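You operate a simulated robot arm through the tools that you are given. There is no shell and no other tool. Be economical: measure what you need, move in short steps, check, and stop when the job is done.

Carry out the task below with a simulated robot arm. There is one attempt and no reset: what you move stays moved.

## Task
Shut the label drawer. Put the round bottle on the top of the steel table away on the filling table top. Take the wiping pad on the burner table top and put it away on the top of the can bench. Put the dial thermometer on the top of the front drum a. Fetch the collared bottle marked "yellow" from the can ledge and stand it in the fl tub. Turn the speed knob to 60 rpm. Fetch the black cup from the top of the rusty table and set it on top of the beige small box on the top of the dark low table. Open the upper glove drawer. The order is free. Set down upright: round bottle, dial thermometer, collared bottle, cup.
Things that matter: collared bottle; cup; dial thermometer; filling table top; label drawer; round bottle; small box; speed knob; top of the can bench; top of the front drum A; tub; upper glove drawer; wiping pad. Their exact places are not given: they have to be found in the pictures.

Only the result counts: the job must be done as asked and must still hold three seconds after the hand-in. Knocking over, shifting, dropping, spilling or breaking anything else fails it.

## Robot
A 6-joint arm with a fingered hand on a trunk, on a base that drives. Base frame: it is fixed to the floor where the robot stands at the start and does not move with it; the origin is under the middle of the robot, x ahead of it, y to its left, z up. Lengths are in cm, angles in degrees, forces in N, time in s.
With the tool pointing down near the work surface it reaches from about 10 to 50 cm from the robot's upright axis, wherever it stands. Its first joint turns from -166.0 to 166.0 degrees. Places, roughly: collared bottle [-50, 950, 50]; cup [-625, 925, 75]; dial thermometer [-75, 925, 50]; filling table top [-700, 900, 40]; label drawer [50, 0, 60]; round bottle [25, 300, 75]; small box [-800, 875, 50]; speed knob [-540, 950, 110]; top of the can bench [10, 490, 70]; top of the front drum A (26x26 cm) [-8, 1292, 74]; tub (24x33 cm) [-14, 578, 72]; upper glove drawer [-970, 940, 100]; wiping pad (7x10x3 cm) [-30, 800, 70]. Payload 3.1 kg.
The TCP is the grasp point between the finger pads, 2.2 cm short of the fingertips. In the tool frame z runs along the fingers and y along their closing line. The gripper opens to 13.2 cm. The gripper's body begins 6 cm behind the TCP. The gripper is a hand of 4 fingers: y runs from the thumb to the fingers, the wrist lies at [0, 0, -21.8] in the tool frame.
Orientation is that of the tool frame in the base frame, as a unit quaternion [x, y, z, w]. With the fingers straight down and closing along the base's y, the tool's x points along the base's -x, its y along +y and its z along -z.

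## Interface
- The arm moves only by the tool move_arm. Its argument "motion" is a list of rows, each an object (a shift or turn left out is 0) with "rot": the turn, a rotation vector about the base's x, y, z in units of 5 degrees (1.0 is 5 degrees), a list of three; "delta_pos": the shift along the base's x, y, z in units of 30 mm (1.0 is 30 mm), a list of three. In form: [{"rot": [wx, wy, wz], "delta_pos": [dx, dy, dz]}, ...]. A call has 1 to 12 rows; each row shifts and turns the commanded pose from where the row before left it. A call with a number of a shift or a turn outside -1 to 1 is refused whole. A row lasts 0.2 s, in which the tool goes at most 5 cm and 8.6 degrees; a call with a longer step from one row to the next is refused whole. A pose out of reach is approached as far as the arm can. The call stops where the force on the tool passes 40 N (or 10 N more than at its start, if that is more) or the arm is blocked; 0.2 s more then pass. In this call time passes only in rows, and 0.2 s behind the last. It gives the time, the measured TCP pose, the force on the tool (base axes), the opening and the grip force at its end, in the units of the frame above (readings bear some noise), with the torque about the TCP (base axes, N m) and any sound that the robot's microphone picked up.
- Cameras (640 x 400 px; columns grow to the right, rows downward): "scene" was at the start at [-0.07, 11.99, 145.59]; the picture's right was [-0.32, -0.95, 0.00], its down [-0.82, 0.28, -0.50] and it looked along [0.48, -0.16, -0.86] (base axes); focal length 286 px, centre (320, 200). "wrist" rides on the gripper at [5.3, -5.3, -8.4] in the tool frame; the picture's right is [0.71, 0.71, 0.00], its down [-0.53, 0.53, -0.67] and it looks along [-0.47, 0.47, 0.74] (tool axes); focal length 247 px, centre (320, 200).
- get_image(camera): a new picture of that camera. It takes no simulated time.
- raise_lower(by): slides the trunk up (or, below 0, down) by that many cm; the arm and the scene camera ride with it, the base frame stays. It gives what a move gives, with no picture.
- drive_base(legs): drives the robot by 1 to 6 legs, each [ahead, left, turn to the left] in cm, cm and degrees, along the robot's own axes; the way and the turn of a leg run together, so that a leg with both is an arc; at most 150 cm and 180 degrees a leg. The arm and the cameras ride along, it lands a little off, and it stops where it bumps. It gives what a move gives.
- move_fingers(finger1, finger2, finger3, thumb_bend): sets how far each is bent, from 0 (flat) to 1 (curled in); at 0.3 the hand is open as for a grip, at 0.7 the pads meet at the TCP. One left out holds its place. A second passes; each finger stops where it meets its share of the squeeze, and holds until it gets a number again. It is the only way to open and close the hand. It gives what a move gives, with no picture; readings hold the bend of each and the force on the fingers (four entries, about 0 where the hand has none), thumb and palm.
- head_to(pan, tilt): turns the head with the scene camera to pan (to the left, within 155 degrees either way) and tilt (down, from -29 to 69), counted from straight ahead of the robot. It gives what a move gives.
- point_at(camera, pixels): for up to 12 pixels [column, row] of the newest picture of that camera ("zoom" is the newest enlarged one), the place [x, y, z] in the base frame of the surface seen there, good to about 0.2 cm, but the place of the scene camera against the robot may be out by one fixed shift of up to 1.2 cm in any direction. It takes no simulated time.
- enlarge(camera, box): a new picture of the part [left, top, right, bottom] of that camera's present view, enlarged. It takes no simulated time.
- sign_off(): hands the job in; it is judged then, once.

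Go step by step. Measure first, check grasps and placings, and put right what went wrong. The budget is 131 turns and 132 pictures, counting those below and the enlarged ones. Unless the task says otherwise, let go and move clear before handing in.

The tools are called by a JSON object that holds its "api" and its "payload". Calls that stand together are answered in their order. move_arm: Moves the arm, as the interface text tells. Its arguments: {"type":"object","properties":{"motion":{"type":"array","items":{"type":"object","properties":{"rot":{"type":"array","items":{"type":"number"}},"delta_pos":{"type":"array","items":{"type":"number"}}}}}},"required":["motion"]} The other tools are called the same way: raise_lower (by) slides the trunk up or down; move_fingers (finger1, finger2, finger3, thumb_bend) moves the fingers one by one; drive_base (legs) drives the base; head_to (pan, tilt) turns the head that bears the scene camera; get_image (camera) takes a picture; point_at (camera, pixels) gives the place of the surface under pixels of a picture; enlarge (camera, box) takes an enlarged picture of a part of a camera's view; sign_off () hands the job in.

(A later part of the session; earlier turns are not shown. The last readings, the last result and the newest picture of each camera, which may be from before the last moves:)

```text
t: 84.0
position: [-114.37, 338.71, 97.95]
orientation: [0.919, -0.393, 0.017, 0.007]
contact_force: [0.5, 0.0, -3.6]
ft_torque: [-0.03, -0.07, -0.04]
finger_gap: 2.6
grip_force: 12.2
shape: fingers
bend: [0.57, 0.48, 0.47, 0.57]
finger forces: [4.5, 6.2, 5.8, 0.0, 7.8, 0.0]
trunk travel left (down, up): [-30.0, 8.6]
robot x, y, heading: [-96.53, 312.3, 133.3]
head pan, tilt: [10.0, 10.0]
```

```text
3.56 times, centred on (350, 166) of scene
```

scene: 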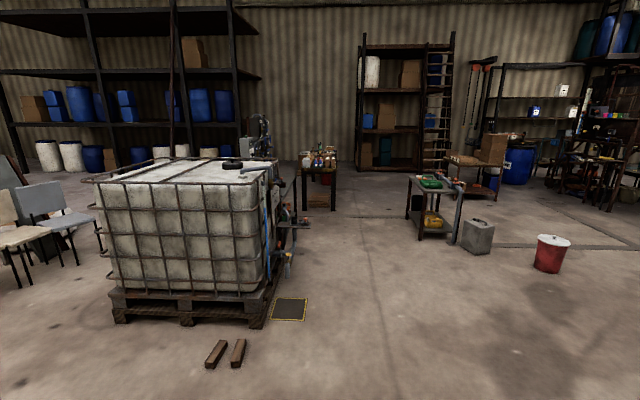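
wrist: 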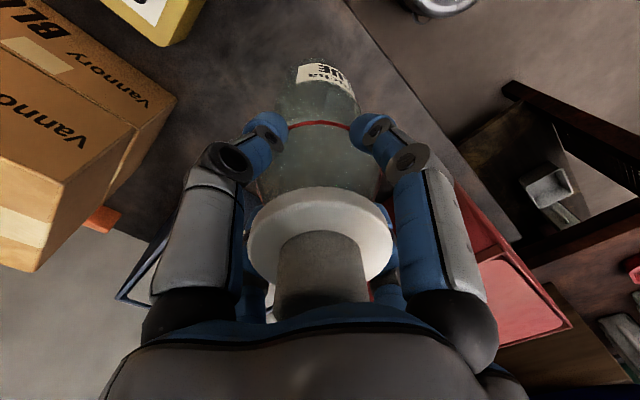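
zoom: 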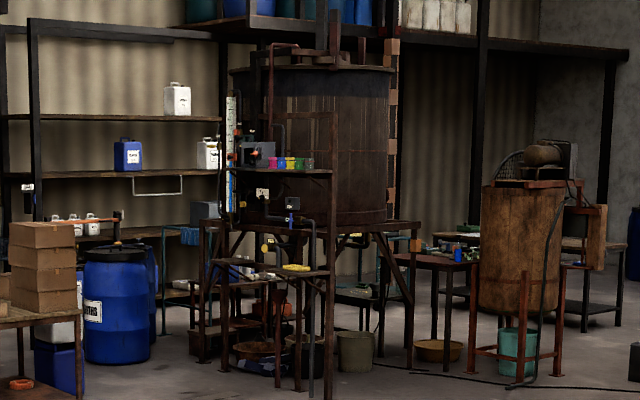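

I have a map: bucket at (−390,520), box at (−212..−124, 400..530), mat and hose near (−300..−400, 630..740). I'll drive round them to about (−445,600).

{"api": "drive_base", "payload": {"legs": [[0, 0, 46.7], [140, -30, 0], [64, -58, 0], [0, -150, 0], [0, -35, 0], [145, -15, 0]]}}

{"api": "head_to", "payload": {"pan": -50, "tilt": 15}}

{"api": "get_image", "payload": {"camera": "scene"}}

```text
t: 113.1
position: [-478.3, 600.48, 98.0]
orientation: [1.0, 0.012, 0.018, 0.0]
contact_force: [0.5, 0.2, -4.4]
ft_torque: [0.02, -0.02, 0.01]
finger_gap: 2.55
grip_force: 11.9
shape: fingers
bend: [0.58, 0.48, 0.47, 0.57]
finger forces: [4.1, 6.1, 5.6, 0.0, 7.7, 0.0]
trunk travel left (down, up): [-30.0, 8.6]
robot x, y, heading: [-447.03, 596.32, -178.8]
head pan, tilt: [10.0, 10.0]
```

```text
t: 114.4
position: [-478.35, 600.61, 98.06]
orientation: [1.0, 0.012, 0.018, 0.0]
contact_force: [-0.1, -0.5, -3.3]
ft_torque: [0.05, -0.06, 0.04]
finger_gap: 2.53
grip_force: 12.0
shape: fingers
bend: [0.58, 0.48, 0.47, 0.58]
finger forces: [4.2, 6.1, 5.6, 0.1, 7.7, 0.0]
trunk travel left (down, up): [-30.0, 8.6]
robot x, y, heading: [-447.1, 596.22, -179.3]
head pan, tilt: [-50.0, 15.0]
```

```text
100 pictures are left
```

scene: 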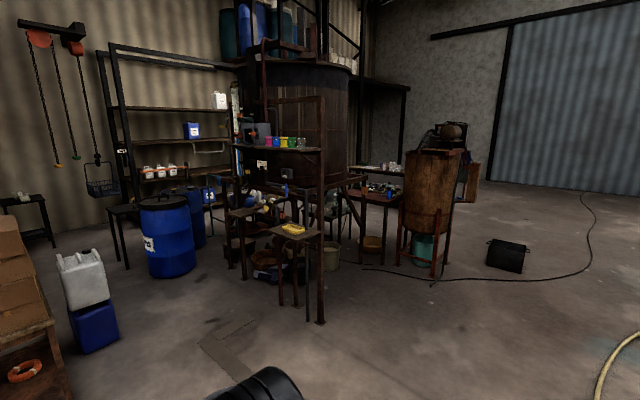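

{"api": "enlarge", "payload": {"camera": "scene", "box": [100, 120, 360, 290]}}

{"api": "point_at", "payload": {"camera": "zoom", "pixels": [[545, 480], [380, 218], [345, 215], [405, 360], [480, 280], [270, 220], [540, 490], [420, 185], [355, 385], [640, 230], [180, 355], [475, 60]]}}

{"api": "enlarge", "payload": {"camera": "scene", "box": [320, 110, 500, 290]}}

{"api": "point_at", "payload": {"camera": "zoom", "pixels": [[140, 255], [200, 280], [150, 290], [240, 290], [150, 200], [120, 170], [260, 200], [330, 360], [280, 360], [410, 340], [60, 430], [140, 330]]}}

```text
2.35 times, centred on (230, 205) of scene
```

zoom: 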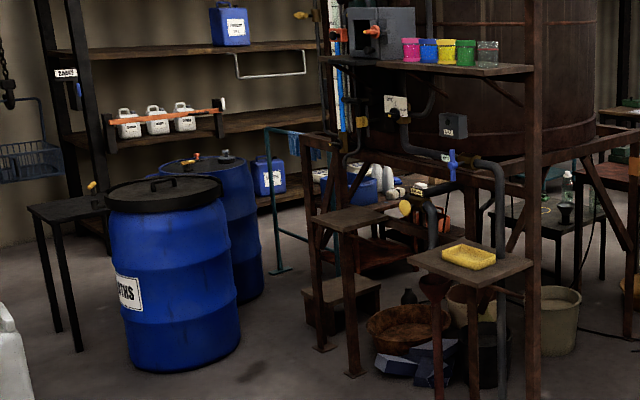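

```text
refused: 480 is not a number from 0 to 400
```

```text
2.22 times, centred on (410, 200) of scene
```

zoom: 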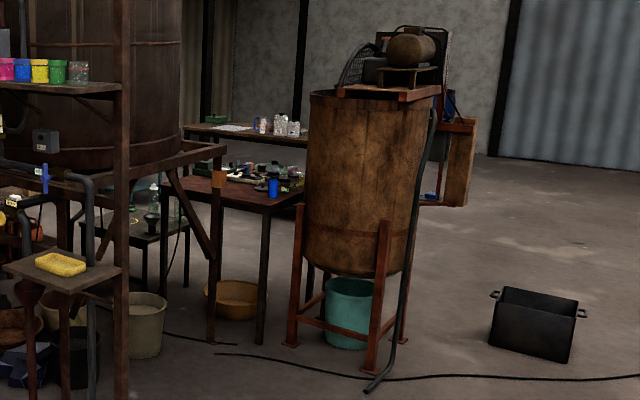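

```text
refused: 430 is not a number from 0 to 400
```

{"api": "point_at", "payload": {"camera": "zoom", "pixels": [[145, 238], [120, 235], [165, 238], [230, 190], [260, 340], [215, 335], [290, 340], [370, 370], [250, 130], [400, 340], [60, 262], [275, 190]]}}

{"api": "enlarge", "payload": {"camera": "scene", "box": [320, 140, 420, 220]}}

```text
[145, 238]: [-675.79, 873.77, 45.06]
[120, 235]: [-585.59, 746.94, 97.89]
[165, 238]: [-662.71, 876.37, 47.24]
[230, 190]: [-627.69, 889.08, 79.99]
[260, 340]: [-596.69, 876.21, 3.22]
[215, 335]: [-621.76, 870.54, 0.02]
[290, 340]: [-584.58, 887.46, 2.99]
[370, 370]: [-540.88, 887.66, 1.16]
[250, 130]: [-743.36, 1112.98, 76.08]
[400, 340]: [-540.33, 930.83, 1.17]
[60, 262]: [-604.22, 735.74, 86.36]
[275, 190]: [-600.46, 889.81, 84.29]
```

```text
5.00 times, centred on (370, 180) of scene
```

zoom: 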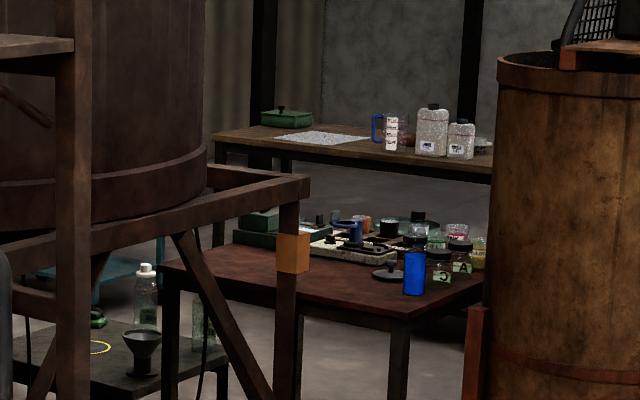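

{"api": "point_at", "payload": {"camera": "scene", "pixels": [[505, 272], [490, 255], [528, 260], [600, 385], [636, 338], [500, 280], [590, 240], [435, 280], [366, 268], [600, 200], [470, 202], [548, 278]]}}

{"api": "head_to", "payload": {"pan": -100, "tilt": 25}}

{"api": "get_image", "payload": {"camera": "scene"}}

```text
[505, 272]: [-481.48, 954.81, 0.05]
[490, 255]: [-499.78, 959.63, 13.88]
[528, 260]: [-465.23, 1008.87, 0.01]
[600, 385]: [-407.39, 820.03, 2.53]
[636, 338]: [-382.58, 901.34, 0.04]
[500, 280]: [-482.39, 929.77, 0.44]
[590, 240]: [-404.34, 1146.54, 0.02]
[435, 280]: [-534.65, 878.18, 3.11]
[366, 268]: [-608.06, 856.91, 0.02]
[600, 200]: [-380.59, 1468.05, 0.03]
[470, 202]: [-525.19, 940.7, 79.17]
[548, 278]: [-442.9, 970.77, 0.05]
```

```text
t: 115.6
position: [-478.43, 600.62, 97.98]
orientation: [1.0, 0.012, 0.019, -0.001]
contact_force: [0.4, -0.3, -3.4]
ft_torque: [0.06, -0.03, 0.03]
finger_gap: 2.54
grip_force: 12.0
shape: fingers
bend: [0.58, 0.48, 0.47, 0.58]
finger forces: [4.3, 6.2, 5.6, 0.0, 7.6, 0.0]
trunk travel left (down, up): [-30.0, 8.6]
robot x, y, heading: [-446.53, 596.16, -178.9]
head pan, tilt: [-100.0, 25.0]
```

```text
96 pictures are left
```

scene: 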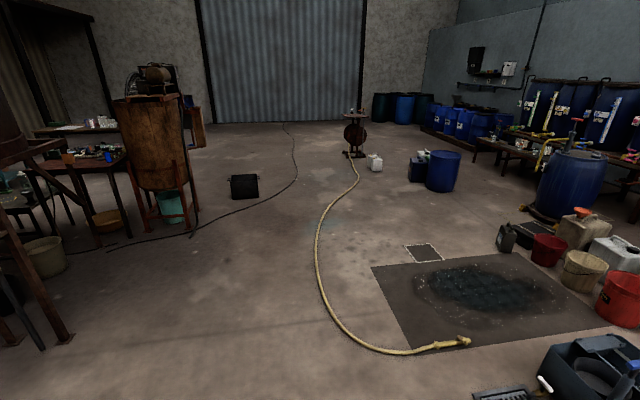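

{"api": "point_at", "payload": {"camera": "scene", "pixels": [[318, 250], [317, 275], [325, 215], [345, 188], [356, 172], [232, 198], [258, 195], [262, 180], [290, 180], [293, 150], [345, 152], [200, 150]]}}

```text
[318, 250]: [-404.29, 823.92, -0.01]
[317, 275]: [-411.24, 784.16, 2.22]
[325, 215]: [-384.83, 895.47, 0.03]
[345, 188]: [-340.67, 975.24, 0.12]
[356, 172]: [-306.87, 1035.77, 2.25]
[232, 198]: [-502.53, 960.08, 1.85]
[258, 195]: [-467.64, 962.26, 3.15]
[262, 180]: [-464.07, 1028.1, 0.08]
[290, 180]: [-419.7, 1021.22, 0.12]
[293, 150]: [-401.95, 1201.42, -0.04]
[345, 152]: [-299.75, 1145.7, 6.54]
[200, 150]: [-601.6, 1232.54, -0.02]
```

The gap between the black box (x≤−464) and the hose (x≥−404 at y 824, −340 at y 975) is passable. I'll turn to face +y and go through it.

{"api": "drive_base", "payload": {"legs": [[0, 0, -91], [150, 10, 0], [125, 0, 0], [40, -32, 0], [50, -18, 0], [90, 0, 0]]}}

{"api": "head_to", "payload": {"pan": 110, "tilt": 25}}

{"api": "get_image", "payload": {"camera": "scene"}}

```text
refused: leg 2 is longer than a leg can be; nothing moved
```

```text
t: 118.6
position: [-478.45, 600.46, 98.06]
orientation: [1.0, 0.012, 0.018, -0.001]
contact_force: [0.1, 0.2, -4.3]
ft_torque: [0.01, 0.0, 0.04]
finger_gap: 2.59
grip_force: 12.0
shape: fingers
bend: [0.58, 0.48, 0.47, 0.58]
finger forces: [4.1, 6.1, 5.7, 0.0, 7.6, 0.0]
trunk travel left (down, up): [-30.0, 8.6]
robot x, y, heading: [-446.94, 596.46, -179.1]
head pan, tilt: [110.0, 25.0]
```

```text
95 pictures are left
```

scene: 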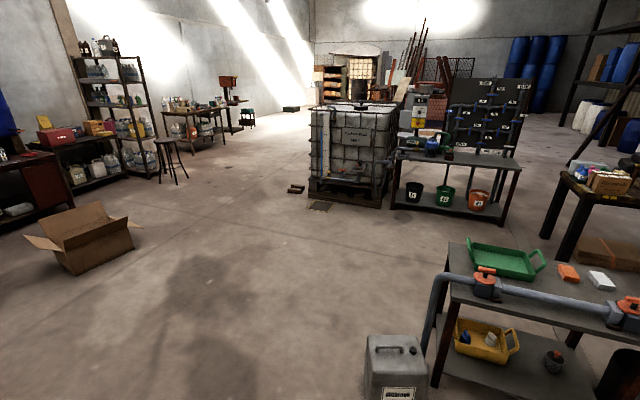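

{"api": "drive_base", "payload": {"legs": [[0, 0, -91], [140, 10, 0], [135, 0, 0], [40, -32, 0], [50, -18, 0], [90, 0, 0]]}}

{"api": "head_to", "payload": {"pan": 110, "tilt": 25}}

{"api": "get_image", "payload": {"camera": "scene"}}

```text
t: 145.5
position: [-385.68, 1080.29, 98.06]
orientation: [-0.702, 0.711, -0.013, -0.014]
contact_force: [0.6, -0.8, -5.0]
ft_torque: [-0.05, -0.05, 0.03]
finger_gap: 2.45
grip_force: 11.5
shape: fingers
bend: [0.58, 0.48, 0.47, 0.58]
finger forces: [3.9, 6.3, 5.2, 0.0, 7.1, 0.1]
trunk travel left (down, up): [-30.0, 8.6]
robot x, y, heading: [-390.62, 1048.64, 89.0]
head pan, tilt: [110.0, 25.0]
```

```text
t: 146.1
position: [-385.63, 1080.35, 97.98]
orientation: [-0.702, 0.712, -0.013, -0.014]
contact_force: [-0.3, 0.1, -4.4]
ft_torque: [-0.01, -0.03, 0.01]
finger_gap: 2.44
grip_force: 11.7
shape: fingers
bend: [0.58, 0.48, 0.47, 0.58]
finger forces: [3.9, 6.4, 5.3, 0.1, 7.2, 0.0]
trunk travel left (down, up): [-30.0, 8.6]
robot x, y, heading: [-391.21, 1048.78, 89.2]
head pan, tilt: [110.0, 25.0]
```

```text
94 pictures are left
```

scene: 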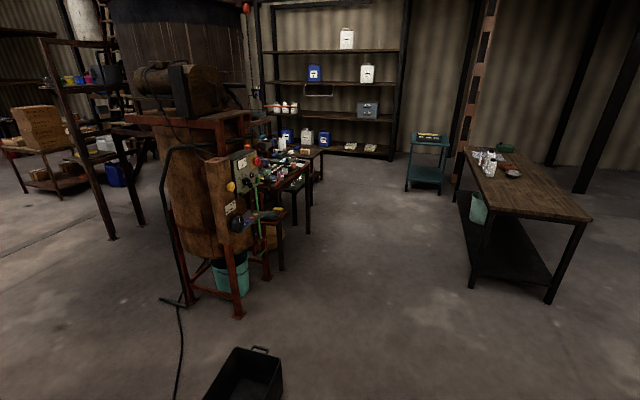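

Now I see the corridor between the mixer/rusty table and the back table. I'll measure its extents and check the bottle in the hand.

{"api": "point_at", "payload": {"camera": "scene", "pixels": [[238, 318], [283, 270], [310, 232], [550, 302], [472, 288], [406, 190], [440, 195], [240, 185], [318, 152], [345, 150], [283, 360], [240, 165]]}}

{"api": "get_image", "payload": {"camera": "wrist"}}

{"api": "enlarge", "payload": {"camera": "scene", "box": [180, 100, 360, 250]}}

```text
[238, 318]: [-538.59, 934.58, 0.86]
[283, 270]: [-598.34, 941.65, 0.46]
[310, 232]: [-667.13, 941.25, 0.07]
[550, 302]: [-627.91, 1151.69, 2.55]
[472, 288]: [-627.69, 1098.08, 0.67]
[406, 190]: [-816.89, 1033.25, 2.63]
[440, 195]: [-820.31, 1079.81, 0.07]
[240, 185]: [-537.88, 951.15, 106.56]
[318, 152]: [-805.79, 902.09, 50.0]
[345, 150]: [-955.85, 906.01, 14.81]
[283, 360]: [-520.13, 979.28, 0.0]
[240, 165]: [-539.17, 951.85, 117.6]
```

```text
93 pictures are left
```

wrist: 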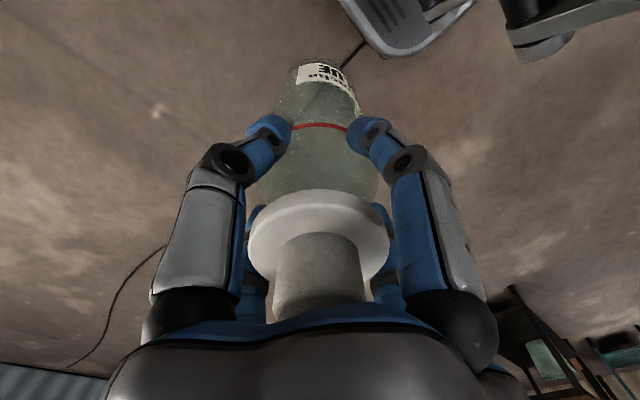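

```text
2.67 times, centred on (270, 175) of scene
```

zoom: 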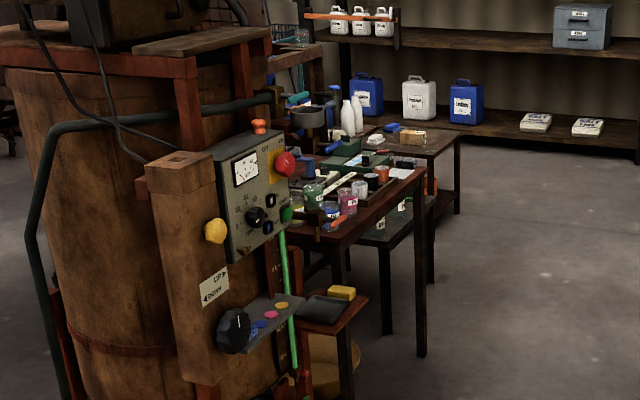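

The bottle hasn't slipped. I'll turn to face −y and strafe along the corridor to the filling table.

{"api": "drive_base", "payload": {"legs": [[0, 0, 180], [0, -148, 0], [0, -140, 0]]}}

{"api": "head_to", "payload": {"pan": 15, "tilt": 40}}

{"api": "get_image", "payload": {"camera": "scene"}}

```text
t: 167.3
position: [-682.47, 1022.53, 98.04]
orientation: [0.711, 0.703, 0.014, -0.014]
contact_force: [-0.2, 0.9, -4.6]
ft_torque: [0.02, 0.03, 0.02]
finger_gap: 2.36
grip_force: 10.8
shape: fingers
bend: [0.58, 0.48, 0.47, 0.58]
finger forces: [3.4, 6.0, 5.0, 0.1, 7.1, 0.0]
trunk travel left (down, up): [-30.0, 8.6]
robot x, y, heading: [-676.79, 1053.61, -91.1]
head pan, tilt: [110.0, 25.0]
```

```text
t: 169.0
position: [-682.44, 1022.43, 98.1]
orientation: [0.711, 0.703, 0.013, -0.014]
contact_force: [0.4, -0.6, -4.6]
ft_torque: [0.02, 0.0, 0.0]
finger_gap: 2.36
grip_force: 11.0
shape: fingers
bend: [0.59, 0.48, 0.47, 0.58]
finger forces: [3.5, 6.0, 5.0, 0.0, 7.1, 0.0]
trunk travel left (down, up): [-30.0, 8.6]
robot x, y, heading: [-676.88, 1053.82, -90.9]
head pan, tilt: [15.0, 40.0]
```

```text
91 pictures are left
```

scene: 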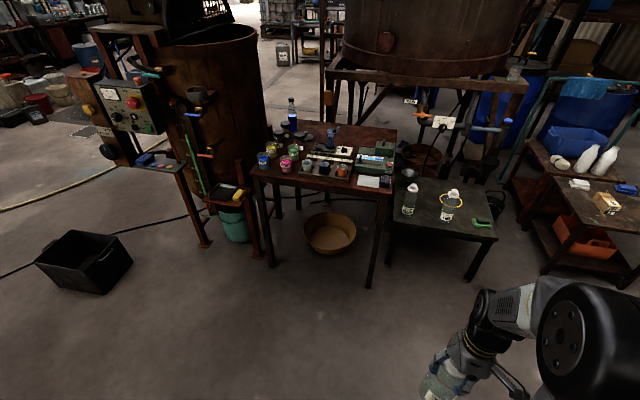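

The filling table is at pixels (390–495, 175–240) with a free front part. I'll measure it and zoom in.

{"api": "point_at", "payload": {"camera": "scene", "pixels": [[393, 225], [490, 238], [425, 222], [460, 230], [405, 213], [447, 218], [482, 223], [425, 205], [470, 195], [408, 178], [372, 285], [468, 280]]}}

{"api": "enlarge", "payload": {"camera": "scene", "box": [370, 130, 530, 250]}}

{"api": "enlarge", "payload": {"camera": "scene", "box": [240, 90, 410, 210]}}

```text
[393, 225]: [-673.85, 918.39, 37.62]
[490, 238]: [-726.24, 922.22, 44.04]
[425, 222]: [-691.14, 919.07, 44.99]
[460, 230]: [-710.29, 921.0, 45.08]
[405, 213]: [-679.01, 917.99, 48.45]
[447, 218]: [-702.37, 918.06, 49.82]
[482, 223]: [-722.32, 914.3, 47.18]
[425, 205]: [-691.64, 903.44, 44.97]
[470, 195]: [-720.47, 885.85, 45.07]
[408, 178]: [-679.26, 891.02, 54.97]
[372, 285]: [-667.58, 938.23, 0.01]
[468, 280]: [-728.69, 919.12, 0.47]
```

```text
3.33 times, centred on (450, 190) of scene
```

zoom: 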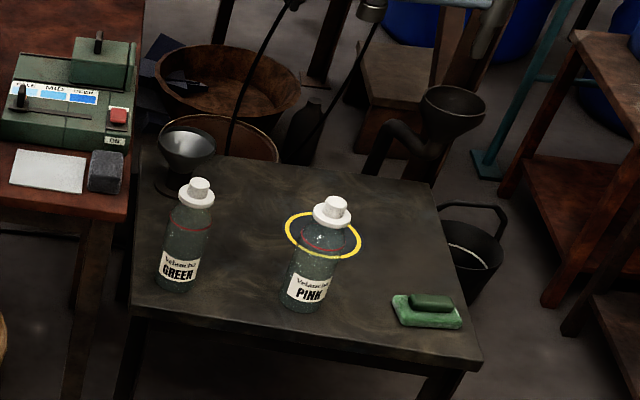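

```text
3.33 times, centred on (325, 150) of scene
```

zoom: 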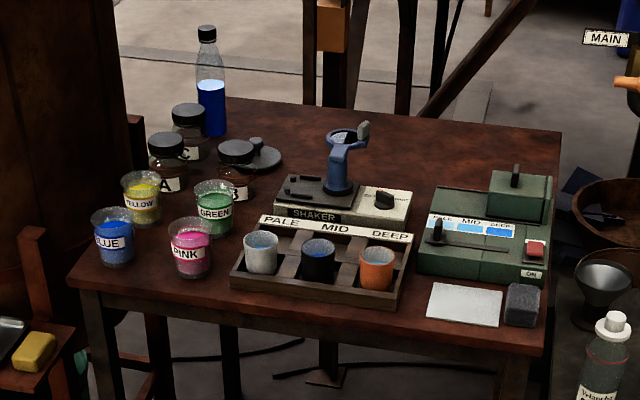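

The table top is at z 45, with the bottles at about (−679,915) and (−702,915). A free spot is about (−690.5,905). I'll drive in to about (−700,953).

{"api": "drive_base", "payload": {"legs": [[101, -22, 0]]}}

{"api": "head_to", "payload": {"pan": -5, "tilt": 60}}

{"api": "get_image", "payload": {"camera": "scene"}}

```text
t: 174.4
position: [-706.27, 921.5, 98.09]
orientation: [0.714, 0.7, 0.013, -0.014]
contact_force: [-0.1, 0.0, -3.4]
ft_torque: [0.06, 0.05, -0.02]
finger_gap: 2.34
grip_force: 10.7
shape: fingers
bend: [0.59, 0.48, 0.47, 0.58]
finger forces: [3.4, 6.0, 5.1, 0.0, 7.0, 0.0]
trunk travel left (down, up): [-30.0, 8.6]
robot x, y, heading: [-700.62, 952.77, -91.5]
head pan, tilt: [15.0, 40.0]
```

```text
t: 175.2
position: [-706.22, 921.56, 98.02]
orientation: [0.715, 0.699, 0.014, -0.013]
contact_force: [-0.4, -0.2, -3.4]
ft_torque: [0.02, 0.01, 0.01]
finger_gap: 2.35
grip_force: 10.3
shape: fingers
bend: [0.59, 0.48, 0.47, 0.58]
finger forces: [3.6, 6.1, 5.1, 0.0, 7.1, 0.1]
trunk travel left (down, up): [-30.0, 8.6]
robot x, y, heading: [-700.71, 953.17, -90.9]
head pan, tilt: [-5.0, 60.0]
```

```text
88 pictures are left
```

scene: 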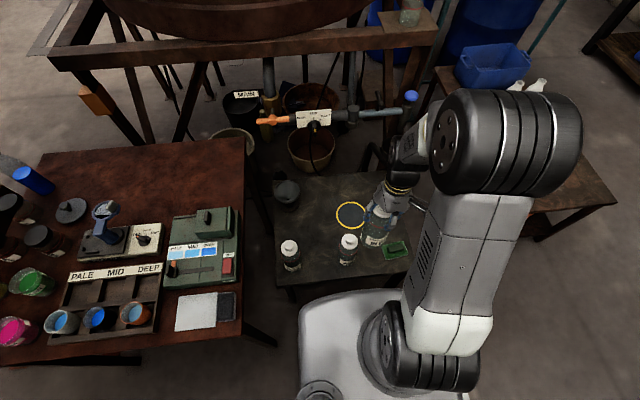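

{"api": "point_at", "payload": {"camera": "scene", "pixels": [[289, 245], [289, 265], [349, 240], [347, 262], [350, 215], [286, 192], [318, 225], [315, 250], [300, 118], [355, 112], [300, 275], [320, 210]]}}

```text
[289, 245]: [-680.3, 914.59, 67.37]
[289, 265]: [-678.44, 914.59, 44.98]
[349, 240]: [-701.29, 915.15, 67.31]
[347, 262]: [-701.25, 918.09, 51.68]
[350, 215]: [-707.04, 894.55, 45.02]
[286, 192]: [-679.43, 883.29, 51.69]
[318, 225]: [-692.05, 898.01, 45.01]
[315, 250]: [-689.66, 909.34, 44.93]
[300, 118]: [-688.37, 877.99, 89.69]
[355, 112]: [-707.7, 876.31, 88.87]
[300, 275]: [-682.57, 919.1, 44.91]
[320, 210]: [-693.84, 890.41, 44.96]
```

Spot (−691,905) is clear; the valve pipe is at y≈877, z 89. I'll move over the spot, then lower with the trunk.

{"api": "move_arm", "payload": {"motion": [{"delta_pos": [0.85, -0.92, 0]}, {"delta_pos": [0.85, -0.92, 0]}, {"delta_pos": [0.85, -0.92, 0]}, {"delta_pos": [0.85, -0.92, 0]}, {"delta_pos": [0.85, -0.92, 0]}, {"delta_pos": [0.82, -0.9, 0]}]}}

{"api": "raise_lower", "payload": {"by": -12}}

{"api": "get_image", "payload": {"camera": "scene"}}

{"api": "get_image", "payload": {"camera": "wrist"}}

```text
t: 176.6
position: [-690.96, 905.12, 98.0]
orientation: [0.714, 0.7, 0.014, -0.015]
contact_force: [-0.1, 0.7, -4.4]
ft_torque: [0.05, 0.04, 0.0]
finger_gap: 2.27
grip_force: 10.4
shape: fingers
bend: [0.59, 0.48, 0.47, 0.59]
finger forces: [3.7, 6.1, 5.1, 0.0, 6.6, 0.0]
trunk travel left (down, up): [-30.0, 8.6]
robot x, y, heading: [-700.61, 952.51, -91.8]
head pan, tilt: [-5.0, 60.0]
```

```text
t: 178.1
position: [-691.1, 905.12, 86.11]
orientation: [0.715, 0.699, 0.013, -0.014]
contact_force: [0.0, -0.2, -3.0]
ft_torque: [0.07, 0.03, 0.02]
finger_gap: 2.28
grip_force: 10.1
shape: fingers
bend: [0.59, 0.48, 0.47, 0.59]
finger forces: [3.6, 6.1, 5.2, 0.1, 6.5, 0.0]
trunk travel left (down, up): [-18.0, 20.6]
robot x, y, heading: [-701.06, 952.94, -91.4]
head pan, tilt: [-5.0, 60.0]
```

```text
87 pictures are left
```

scene: 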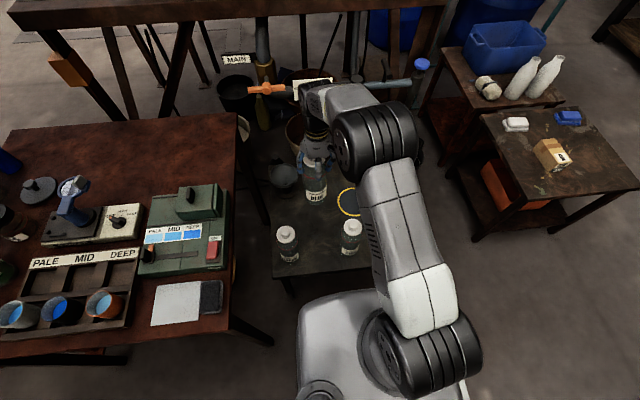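

```text
86 pictures are left
```

wrist: 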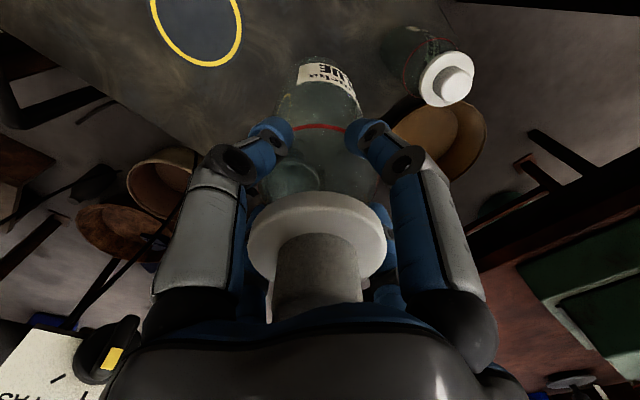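

The valve looks close to the hand (wrist px (105,350)). I'll measure its distance before going lower.

{"api": "point_at", "payload": {"camera": "wrist", "pixels": [[105, 355], [130, 330], [40, 340], [30, 390], [65, 390]]}}

{"api": "point_at", "payload": {"camera": "scene", "pixels": [[265, 88], [285, 92], [310, 84], [350, 90], [300, 92], [330, 90]]}}

```text
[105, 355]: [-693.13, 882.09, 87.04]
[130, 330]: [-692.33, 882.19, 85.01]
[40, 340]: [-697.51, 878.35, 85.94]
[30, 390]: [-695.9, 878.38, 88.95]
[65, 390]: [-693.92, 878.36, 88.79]
```

```text
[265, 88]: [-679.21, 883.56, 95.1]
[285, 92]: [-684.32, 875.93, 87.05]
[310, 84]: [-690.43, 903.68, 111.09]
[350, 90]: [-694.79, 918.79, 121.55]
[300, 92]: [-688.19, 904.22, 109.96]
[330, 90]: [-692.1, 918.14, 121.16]
```

There is 20 cm of clearance, so I'll continue down.

{"api": "raise_lower", "payload": {"by": -17.5}}

{"api": "move_arm", "payload": {"motion": [{"delta_pos": [0, 0, -0.7]}, {"delta_pos": [0, 0, -0.7]}, {"delta_pos": [0, 0, -0.3]}, {"delta_pos": [0, 0, -0.15]}, {"delta_pos": [0, 0, -0.1]}, {"delta_pos": [0, 0, -0.1]}]}}

{"api": "get_image", "payload": {"camera": "scene"}}

```text
t: 180.1
position: [-690.97, 905.09, 68.66]
orientation: [0.714, 0.7, 0.013, -0.013]
contact_force: [-0.3, -0.1, -4.1]
ft_torque: [0.03, 0.03, -0.02]
finger_gap: 2.25
grip_force: 10.9
shape: fingers
bend: [0.59, 0.48, 0.47, 0.59]
finger forces: [3.7, 6.2, 5.1, 0.0, 6.3, 0.0]
trunk travel left (down, up): [-0.5, 38.1]
robot x, y, heading: [-700.33, 953.32, -91.2]
head pan, tilt: [-5.0, 60.0]
```

```text
t: 181.5
position: [-690.97, 905.2, 62.64]
orientation: [0.714, 0.7, 0.012, -0.012]
contact_force: [-0.9, 4.0, 11.5]
ft_torque: [0.04, 0.01, 0.0]
finger_gap: 2.25
grip_force: 16.2
shape: fingers
bend: [0.59, 0.48, 0.47, 0.59]
finger forces: [6.1, 8.5, 6.7, 0.1, 9.7, 0.1]
trunk travel left (down, up): [-0.5, 38.1]
robot x, y, heading: [-700.51, 953.4, -91.3]
head pan, tilt: [-5.0, 60.0]
```

```text
85 pictures are left
```

scene: 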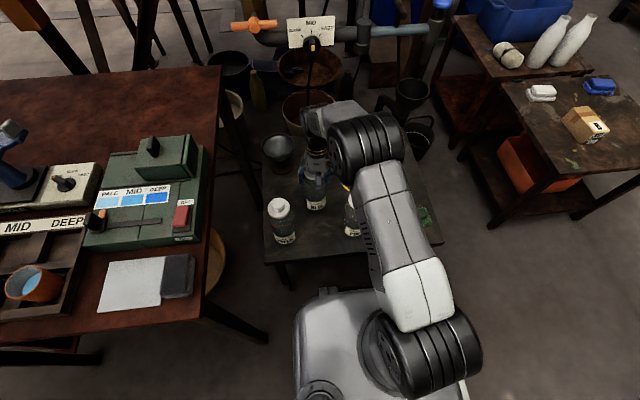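

It is in contact at z 62.6 as expected. I'll release and lift off.

{"api": "move_arm", "payload": {"motion": [{"delta_pos": [0, 0, 0.06]}]}}

{"api": "move_fingers", "payload": {"finger1": 0.3, "finger2": 0.3, "finger3": 0.3, "thumb_bend": 0.3}}

{"api": "move_arm", "payload": {"motion": [{"delta_pos": [0, 0, 0.5]}, {"delta_pos": [0, 0, 1]}, {"delta_pos": [0, 0, 1]}, {"delta_pos": [0, 0, 1]}]}}

{"api": "raise_lower", "payload": {"by": 28}}

{"api": "get_image", "payload": {"camera": "scene"}}

{"api": "get_image", "payload": {"camera": "wrist"}}

```text
t: 181.9
position: [-691.07, 905.26, 62.66]
orientation: [0.715, 0.699, 0.013, -0.013]
contact_force: [-0.7, 1.8, 4.9]
ft_torque: [0.0, -0.04, 0.02]
finger_gap: 2.24
grip_force: 12.5
shape: fingers
bend: [0.59, 0.48, 0.47, 0.59]
finger forces: [4.7, 7.6, 6.6, 0.0, 7.8, 0.0]
trunk travel left (down, up): [-0.5, 38.1]
robot x, y, heading: [-700.76, 952.92, -91.4]
head pan, tilt: [-5.0, 60.0]
```

```text
t: 182.9
position: [-690.99, 905.18, 62.56]
orientation: [0.715, 0.699, 0.013, -0.013]
contact_force: [-1.2, 0.4, 0.2]
ft_torque: [0.0, 0.01, -0.03]
finger_gap: 8.73
grip_force: 0.1
shape: fingers
bend: [0.3, 0.3, 0.3, 0.3]
finger forces: [0.1, 0.0, 0.0, 0.1, 0.1, 0.0]
trunk travel left (down, up): [-0.5, 38.1]
robot x, y, heading: [-700.48, 953.1, -91.2]
head pan, tilt: [-5.0, 60.0]
```

```text
t: 183.9
position: [-690.95, 905.16, 73.19]
orientation: [0.714, 0.7, 0.014, -0.014]
contact_force: [1.1, -0.6, 0.2]
ft_torque: [0.0, 0.02, -0.02]
finger_gap: 8.78
grip_force: 0.1
shape: fingers
bend: [0.3, 0.3, 0.3, 0.3]
finger forces: [0.0, 0.0, 0.0, 0.0, 0.0, 0.0]
trunk travel left (down, up): [-0.5, 38.1]
robot x, y, heading: [-700.7, 952.87, -91.4]
head pan, tilt: [-5.0, 60.0]
```

```text
t: 186.7
position: [-690.99, 905.24, 101.13]
orientation: [0.715, 0.699, 0.014, -0.014]
contact_force: [0.7, -0.4, -0.4]
ft_torque: [0.06, -0.01, -0.02]
finger_gap: 8.75
grip_force: 0.0
shape: fingers
bend: [0.3, 0.3, 0.3, 0.3]
finger forces: [0.1, 0.0, 0.0, 0.0, 0.0, 0.1]
trunk travel left (down, up): [-28.5, 10.1]
robot x, y, heading: [-700.84, 953.24, -91.6]
head pan, tilt: [-5.0, 60.0]
```

```text
84 pictures are left
```

scene: 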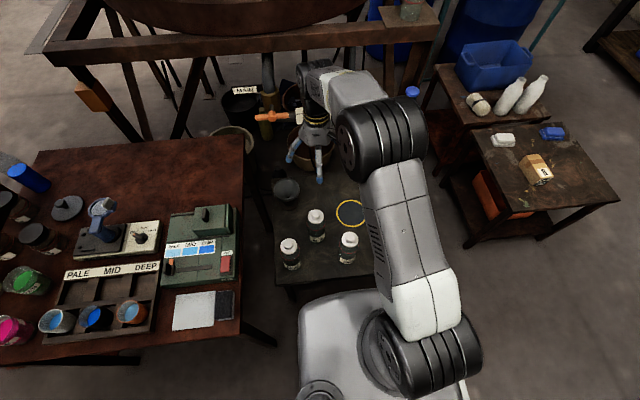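

```text
83 pictures are left
```

wrist: 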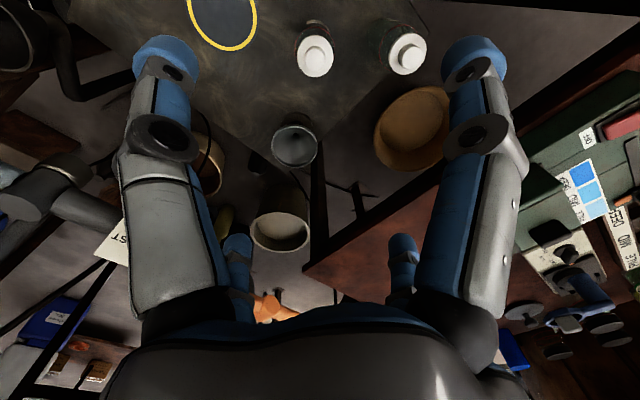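

The bottle stands well. Next is the black cup in the middle tray slot (px (97,318)) and the beige box (px (537,168)); I'll measure both.

{"api": "point_at", "payload": {"camera": "scene", "pixels": [[537, 160], [535, 182], [527, 165], [548, 165], [545, 180], [97, 318], [97, 330], [107, 310], [62, 322], [132, 312], [490, 235], [616, 200]]}}

{"api": "enlarge", "payload": {"camera": "scene", "box": [0, 170, 260, 350]}}

{"api": "enlarge", "payload": {"camera": "scene", "box": [460, 100, 620, 240]}}

```text
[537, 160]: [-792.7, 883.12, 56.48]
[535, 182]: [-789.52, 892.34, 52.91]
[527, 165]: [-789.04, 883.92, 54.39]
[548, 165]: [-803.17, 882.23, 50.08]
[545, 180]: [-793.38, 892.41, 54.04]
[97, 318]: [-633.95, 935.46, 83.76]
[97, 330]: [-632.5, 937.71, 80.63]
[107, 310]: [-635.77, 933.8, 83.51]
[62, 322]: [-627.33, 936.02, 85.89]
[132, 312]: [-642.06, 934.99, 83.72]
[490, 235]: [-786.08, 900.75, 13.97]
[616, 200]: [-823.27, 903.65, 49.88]
```

```text
2.22 times, centred on (130, 260) of scene
```

zoom: 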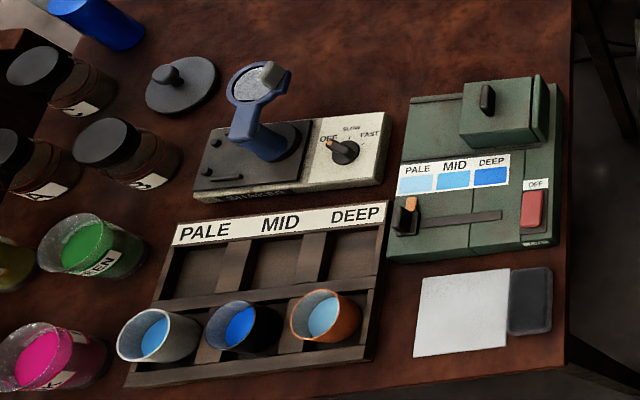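

```text
2.86 times, centred on (540, 170) of scene
```

zoom: 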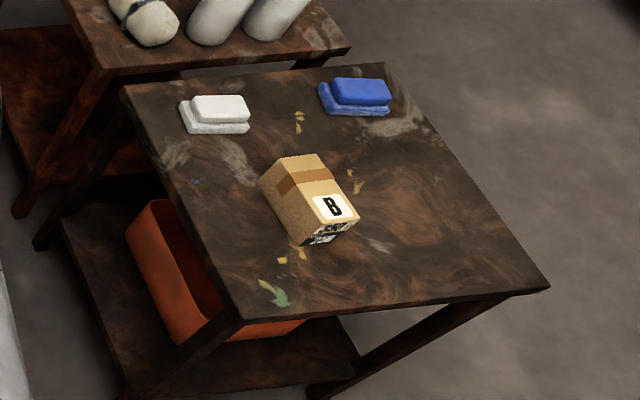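

The cup is held in a tray with only small gaps to its neighbours. The four fingers form a cross, so I'll turn the hand 45° to put them at the diagonals. I'll retract and drive to the front of the rusty table.

{"api": "move_arm", "payload": {"motion": [{"delta_pos": [0, 0.55, 0], "rot": [0, 0, 1]}, {"delta_pos": [-0.3, 0.55, 0], "rot": [0, 0, 1]}, {"delta_pos": [-0.3, 0.55, 0], "rot": [0, 0, 1]}, {"delta_pos": [-0.3, 0.55, 0], "rot": [0, 0, 1]}, {"delta_pos": [-0.3, 0.55, 0], "rot": [0, 0, 1]}, {"delta_pos": [-0.3, 0.55, 0], "rot": [0, 0, 1]}, {"delta_pos": [-0.3, 0.55, 0], "rot": [0, 0, 1]}, {"delta_pos": [-0.3, 0.5, 0], "rot": [0, 0, 1]}, {"delta_pos": [-0.3, 0.5, 0], "rot": [0, 0, 1]}]}}

{"api": "drive_base", "payload": {"legs": [[31, 0, 0]]}}

```text
t: 188.7
position: [-698.16, 919.87, 101.15]
orientation: [0.392, 0.92, 0.006, -0.017]
contact_force: [0.2, 0.2, 0.0]
ft_torque: [-0.02, 0.05, -0.01]
finger_gap: 8.76
grip_force: 0.0
shape: fingers
bend: [0.3, 0.3, 0.3, 0.3]
finger forces: [0.0, 0.0, 0.0, 0.0, 0.1, 0.1]
trunk travel left (down, up): [-28.5, 10.1]
robot x, y, heading: [-700.46, 952.79, -91.3]
head pan, tilt: [-5.0, 60.0]
```

```text
t: 190.2
position: [-698.19, 904.41, 101.2]
orientation: [0.38, 0.925, 0.005, -0.017]
contact_force: [-0.4, 0.2, -0.5]
ft_torque: [-0.02, 0.02, 0.01]
finger_gap: 8.75
grip_force: 0.0
shape: fingers
bend: [0.3, 0.3, 0.3, 0.3]
finger forces: [0.0, 0.1, 0.0, 0.0, 0.1, 0.0]
trunk travel left (down, up): [-28.5, 10.1]
robot x, y, heading: [-701.18, 937.41, -89.9]
head pan, tilt: [-5.0, 60.0]
stopped in leg 1: the robot was blocked; the commanded pose is now the measured one
```

I drove forward instead of back, and it stopped at y≈937 on a bump. I'll back off at once and check that nothing moved.

{"api": "drive_base", "payload": {"legs": [[-16, 0, 0]]}}

{"api": "get_image", "payload": {"camera": "scene"}}

```text
t: 191.6
position: [-698.04, 920.31, 101.13]
orientation: [0.38, 0.925, 0.007, -0.017]
contact_force: [0.4, 0.6, 0.6]
ft_torque: [-0.05, 0.01, -0.02]
finger_gap: 8.77
grip_force: 0.1
shape: fingers
bend: [0.3, 0.3, 0.3, 0.3]
finger forces: [0.0, 0.0, 0.1, 0.0, 0.1, 0.0]
trunk travel left (down, up): [-28.5, 10.1]
robot x, y, heading: [-701.73, 953.54, -89.9]
head pan, tilt: [-5.0, 60.0]
```

```text
80 pictures are left
```

scene: 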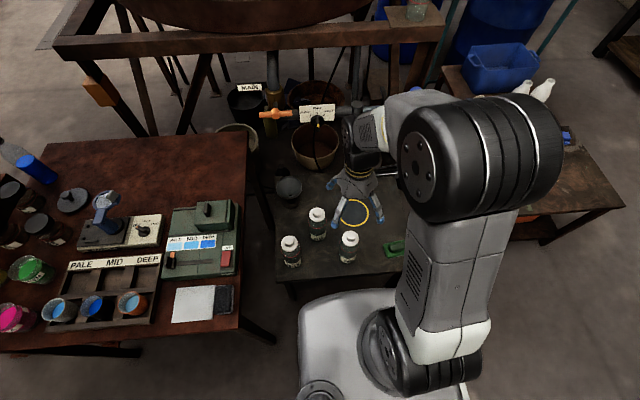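

{"api": "point_at", "payload": {"camera": "scene", "pixels": [[290, 241], [349, 236], [317, 212], [288, 190], [354, 205], [300, 283], [275, 280]]}}

```text
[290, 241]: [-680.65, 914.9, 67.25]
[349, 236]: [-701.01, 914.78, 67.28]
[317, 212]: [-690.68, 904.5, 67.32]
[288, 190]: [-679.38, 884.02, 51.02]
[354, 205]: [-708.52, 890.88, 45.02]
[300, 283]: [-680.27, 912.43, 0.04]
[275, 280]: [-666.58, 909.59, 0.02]
```

Nothing moved: the bottle caps read the same positions as before. Now I'll back up and strafe left to the rusty table.

{"api": "drive_base", "payload": {"legs": [[-29, 0, 0], [0, 67, 0]]}}

{"api": "head_to", "payload": {"pan": 0, "tilt": 65}}

{"api": "get_image", "payload": {"camera": "scene"}}

{"api": "get_image", "payload": {"camera": "wrist"}}

```text
t: 196.9
position: [-631.43, 950.18, 101.27]
orientation: [0.373, 0.928, 0.007, -0.018]
contact_force: [-0.3, 0.3, 0.4]
ft_torque: [-0.03, 0.01, 0.01]
finger_gap: 8.76
grip_force: 0.0
shape: fingers
bend: [0.3, 0.3, 0.3, 0.3]
finger forces: [0.0, 0.0, 0.1, 0.0, 0.1, 0.1]
trunk travel left (down, up): [-28.5, 10.1]
robot x, y, heading: [-634.97, 983.55, -89.3]
head pan, tilt: [-5.0, 60.0]
```

```text
t: 197.6
position: [-631.57, 950.22, 100.98]
orientation: [0.373, 0.928, 0.008, -0.018]
contact_force: [0.0, -0.4, -0.5]
ft_torque: [-0.03, 0.01, 0.0]
finger_gap: 8.75
grip_force: 0.1
shape: fingers
bend: [0.3, 0.3, 0.3, 0.3]
finger forces: [0.1, 0.0, 0.0, 0.0, 0.1, 0.1]
trunk travel left (down, up): [-28.5, 10.1]
robot x, y, heading: [-635.14, 983.38, -89.0]
head pan, tilt: [0.0, 65.0]
```

```text
79 pictures are left
```

scene: 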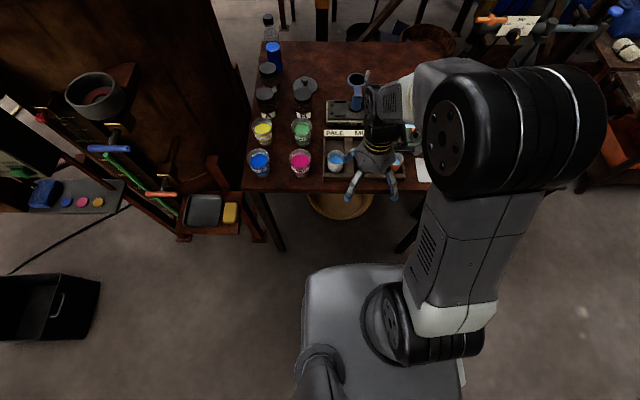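

```text
78 pictures are left
```

wrist: 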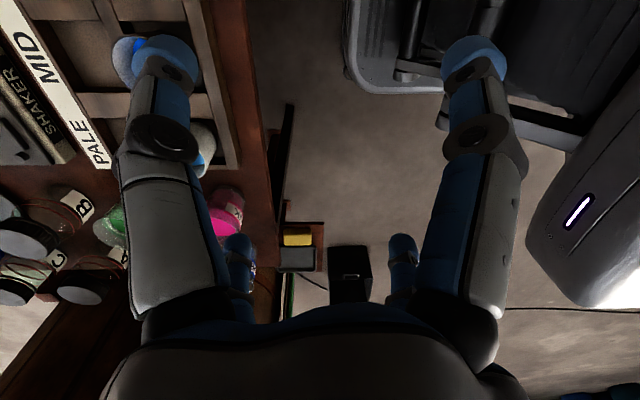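

I'll move over the cup's estimated place (−634.5,935) and refine with the wrist camera.

{"api": "move_arm", "payload": {"motion": [{"delta_pos": [-0.2, -1, 0]}, {"delta_pos": [-0.2, -1, 0]}, {"delta_pos": [-0.2, -1, -0.4]}, {"delta_pos": [-0.2, -1, -0.7]}, {"delta_pos": [-0.2, -1, -0.7]}]}}

{"api": "get_image", "payload": {"camera": "wrist"}}

{"api": "point_at", "payload": {"camera": "wrist", "pixels": [[320, 130], [320, 150], [320, 170], [300, 140], [340, 140], [320, 110], [270, 150], [370, 150]]}}

```text
t: 198.8
position: [-634.54, 934.86, 95.69]
orientation: [0.373, 0.928, 0.007, -0.018]
contact_force: [0.9, -0.4, -0.9]
ft_torque: [-0.01, 0.01, 0.02]
finger_gap: 8.75
grip_force: 0.0
shape: fingers
bend: [0.3, 0.3, 0.3, 0.3]
finger forces: [0.0, 0.1, 0.1, 0.0, 0.0, 0.0]
trunk travel left (down, up): [-28.5, 10.1]
robot x, y, heading: [-635.39, 983.34, -89.2]
head pan, tilt: [0.0, 65.0]
```

```text
77 pictures are left
```

wrist: 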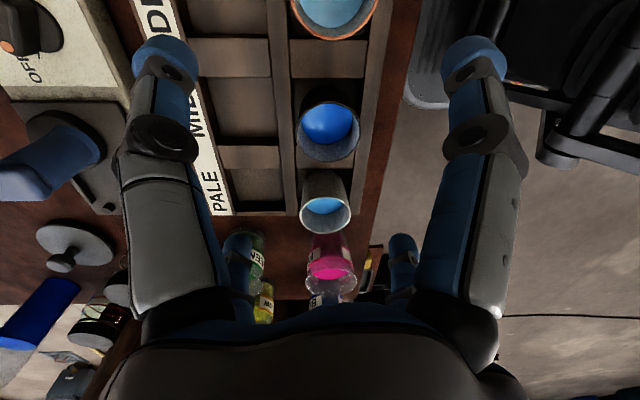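

```text
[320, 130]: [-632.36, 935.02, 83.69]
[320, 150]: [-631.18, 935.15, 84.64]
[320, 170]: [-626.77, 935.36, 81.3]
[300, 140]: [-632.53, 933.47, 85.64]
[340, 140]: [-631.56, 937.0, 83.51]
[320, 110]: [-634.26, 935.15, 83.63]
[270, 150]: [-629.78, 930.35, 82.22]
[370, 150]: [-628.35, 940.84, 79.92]
```

{"api": "point_at", "payload": {"camera": "wrist", "pixels": [[298, 126], [358, 126], [328, 159], [330, 102], [303, 145], [352, 147], [302, 210], [348, 210], [325, 233], [285, 130], [364, 60], [375, 130]]}}

{"api": "enlarge", "payload": {"camera": "wrist", "box": [220, 40, 420, 240]}}

```text
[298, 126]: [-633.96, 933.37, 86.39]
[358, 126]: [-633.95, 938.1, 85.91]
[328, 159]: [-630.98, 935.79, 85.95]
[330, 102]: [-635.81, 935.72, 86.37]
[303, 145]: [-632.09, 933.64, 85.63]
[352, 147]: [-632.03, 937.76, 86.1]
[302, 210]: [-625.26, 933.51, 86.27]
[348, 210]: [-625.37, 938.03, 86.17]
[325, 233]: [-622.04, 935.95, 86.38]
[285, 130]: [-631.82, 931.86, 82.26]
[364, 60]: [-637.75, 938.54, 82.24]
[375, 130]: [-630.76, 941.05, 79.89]
```

```text
2.00 times, centred on (320, 140) of wrist
```

zoom: 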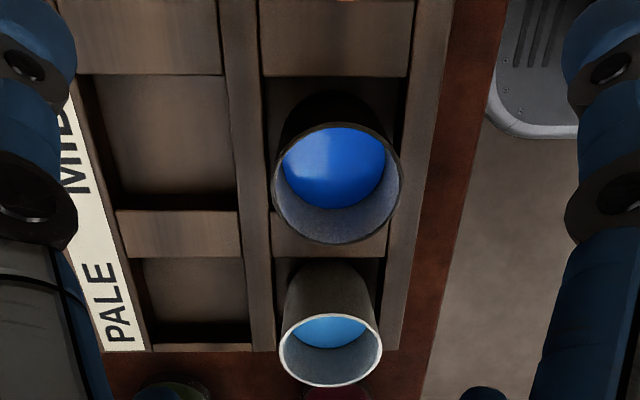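

The black cup is centred at (−633.4,935.75), 4.8 cm across, rim z≈86.2; the tray walls are at z 82.3. I'll descend to z≈84.8 and grip.

{"api": "move_arm", "payload": {"motion": [{"delta_pos": [0.38, 0.3, 0]}, {"delta_pos": [0, 0, -0.9]}, {"delta_pos": [0, 0, -0.9]}, {"delta_pos": [0, 0, -0.9]}, {"delta_pos": [0, 0, -0.6]}, {"delta_pos": [0, 0, -0.33]}]}}

{"api": "move_fingers", "payload": {"finger1": 0.62, "finger2": 0.62, "finger3": 0.62, "thumb_bend": 0.62}}

{"api": "get_image", "payload": {"camera": "wrist"}}

```text
t: 200.2
position: [-633.26, 936.08, 84.71]
orientation: [0.373, 0.928, 0.006, -0.018]
contact_force: [0.0, 0.5, 0.6]
ft_torque: [-0.01, -0.03, -0.01]
finger_gap: 8.76
grip_force: 0.2
shape: fingers
bend: [0.3, 0.3, 0.3, 0.3]
finger forces: [0.0, 0.0, 0.4, 0.0, 0.0, 0.0]
trunk travel left (down, up): [-28.5, 10.1]
robot x, y, heading: [-635.28, 983.63, -89.3]
head pan, tilt: [0.0, 65.0]
```

```text
t: 200.9
position: [-633.06, 935.73, 85.25]
orientation: [0.374, 0.927, 0.0, -0.014]
contact_force: [2.0, 2.4, 18.2]
ft_torque: [-0.52, -0.65, 0.25]
finger_gap: 1.68
grip_force: 11.6
shape: fingers
bend: [0.59, 0.52, 0.44, 0.61]
finger forces: [2.5, 1.2, 17.8, 0.0, 1.4, 0.1]
trunk travel left (down, up): [-28.5, 10.1]
robot x, y, heading: [-635.14, 983.42, -89.2]
head pan, tilt: [0.0, 65.0]
stopped: the force on the tool passed its limit at 41 N (the readings are from after the stop); the commanded pose is now the measured one
```

```text
75 pictures are left
```

wrist: 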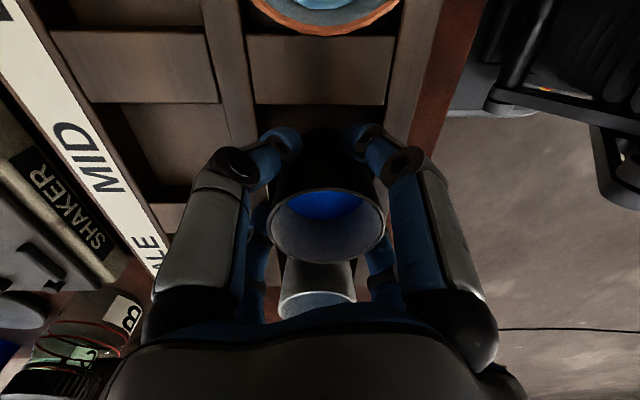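

A finger pressed on the tray divider. I'll open slightly, go up 0.8 cm and regrip.

{"api": "move_fingers", "payload": {"finger1": 0.4, "finger2": 0.4, "finger3": 0.4, "thumb_bend": 0.4}}

{"api": "move_arm", "payload": {"motion": [{"delta_pos": [-0.1, 0, 0.2]}]}}

{"api": "move_fingers", "payload": {"finger1": 0.6, "finger2": 0.6, "finger3": 0.6, "thumb_bend": 0.6}}

{"api": "get_image", "payload": {"camera": "wrist"}}

```text
t: 201.9
position: [-633.32, 935.95, 85.19]
orientation: [0.374, 0.927, 0.0, -0.014]
contact_force: [-10.3, -2.8, 26.8]
ft_torque: [-0.99, -0.75, -0.43]
finger_gap: 6.42
grip_force: 13.5
shape: fingers
bend: [0.4, 0.4, 0.42, 0.4]
finger forces: [0.0, 0.0, 26.8, 0.0, 0.0, 0.0]
trunk travel left (down, up): [-28.5, 10.1]
robot x, y, heading: [-635.5, 983.07, -89.1]
head pan, tilt: [0.0, 65.0]
```

```text
t: 202.3
position: [-633.18, 935.98, 85.56]
orientation: [0.373, 0.928, 0.006, -0.017]
contact_force: [-0.3, 0.5, -0.2]
ft_torque: [0.01, -0.01, 0.0]
finger_gap: 6.42
grip_force: 0.0
shape: fingers
bend: [0.4, 0.4, 0.4, 0.4]
finger forces: [0.0, 0.1, 0.0, 0.1, 0.0, 0.1]
trunk travel left (down, up): [-28.5, 10.1]
robot x, y, heading: [-635.03, 983.58, -89.1]
head pan, tilt: [0.0, 65.0]
```

```text
t: 203.3
position: [-633.28, 935.86, 85.6]
orientation: [0.374, 0.927, 0.003, -0.015]
contact_force: [-0.8, 0.2, 0.2]
ft_torque: [0.0, -0.02, -0.02]
finger_gap: 2.21
grip_force: 4.0
shape: fingers
bend: [0.58, 0.56, 0.56, 0.58]
finger forces: [1.5, 3.2, 2.8, 0.0, 1.9, 0.0]
trunk travel left (down, up): [-28.5, 10.1]
robot x, y, heading: [-635.01, 983.41, -89.0]
head pan, tilt: [0.0, 65.0]
```

```text
74 pictures are left
```

wrist: 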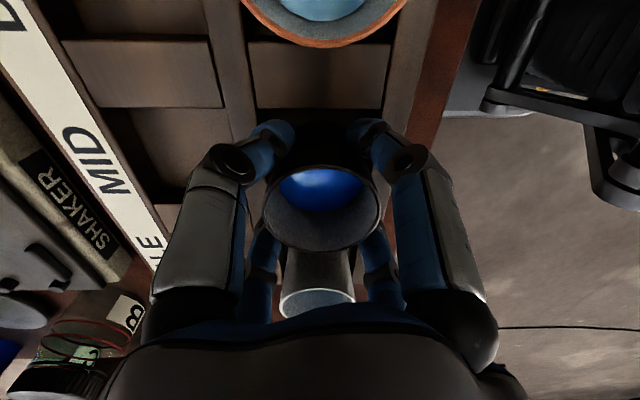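

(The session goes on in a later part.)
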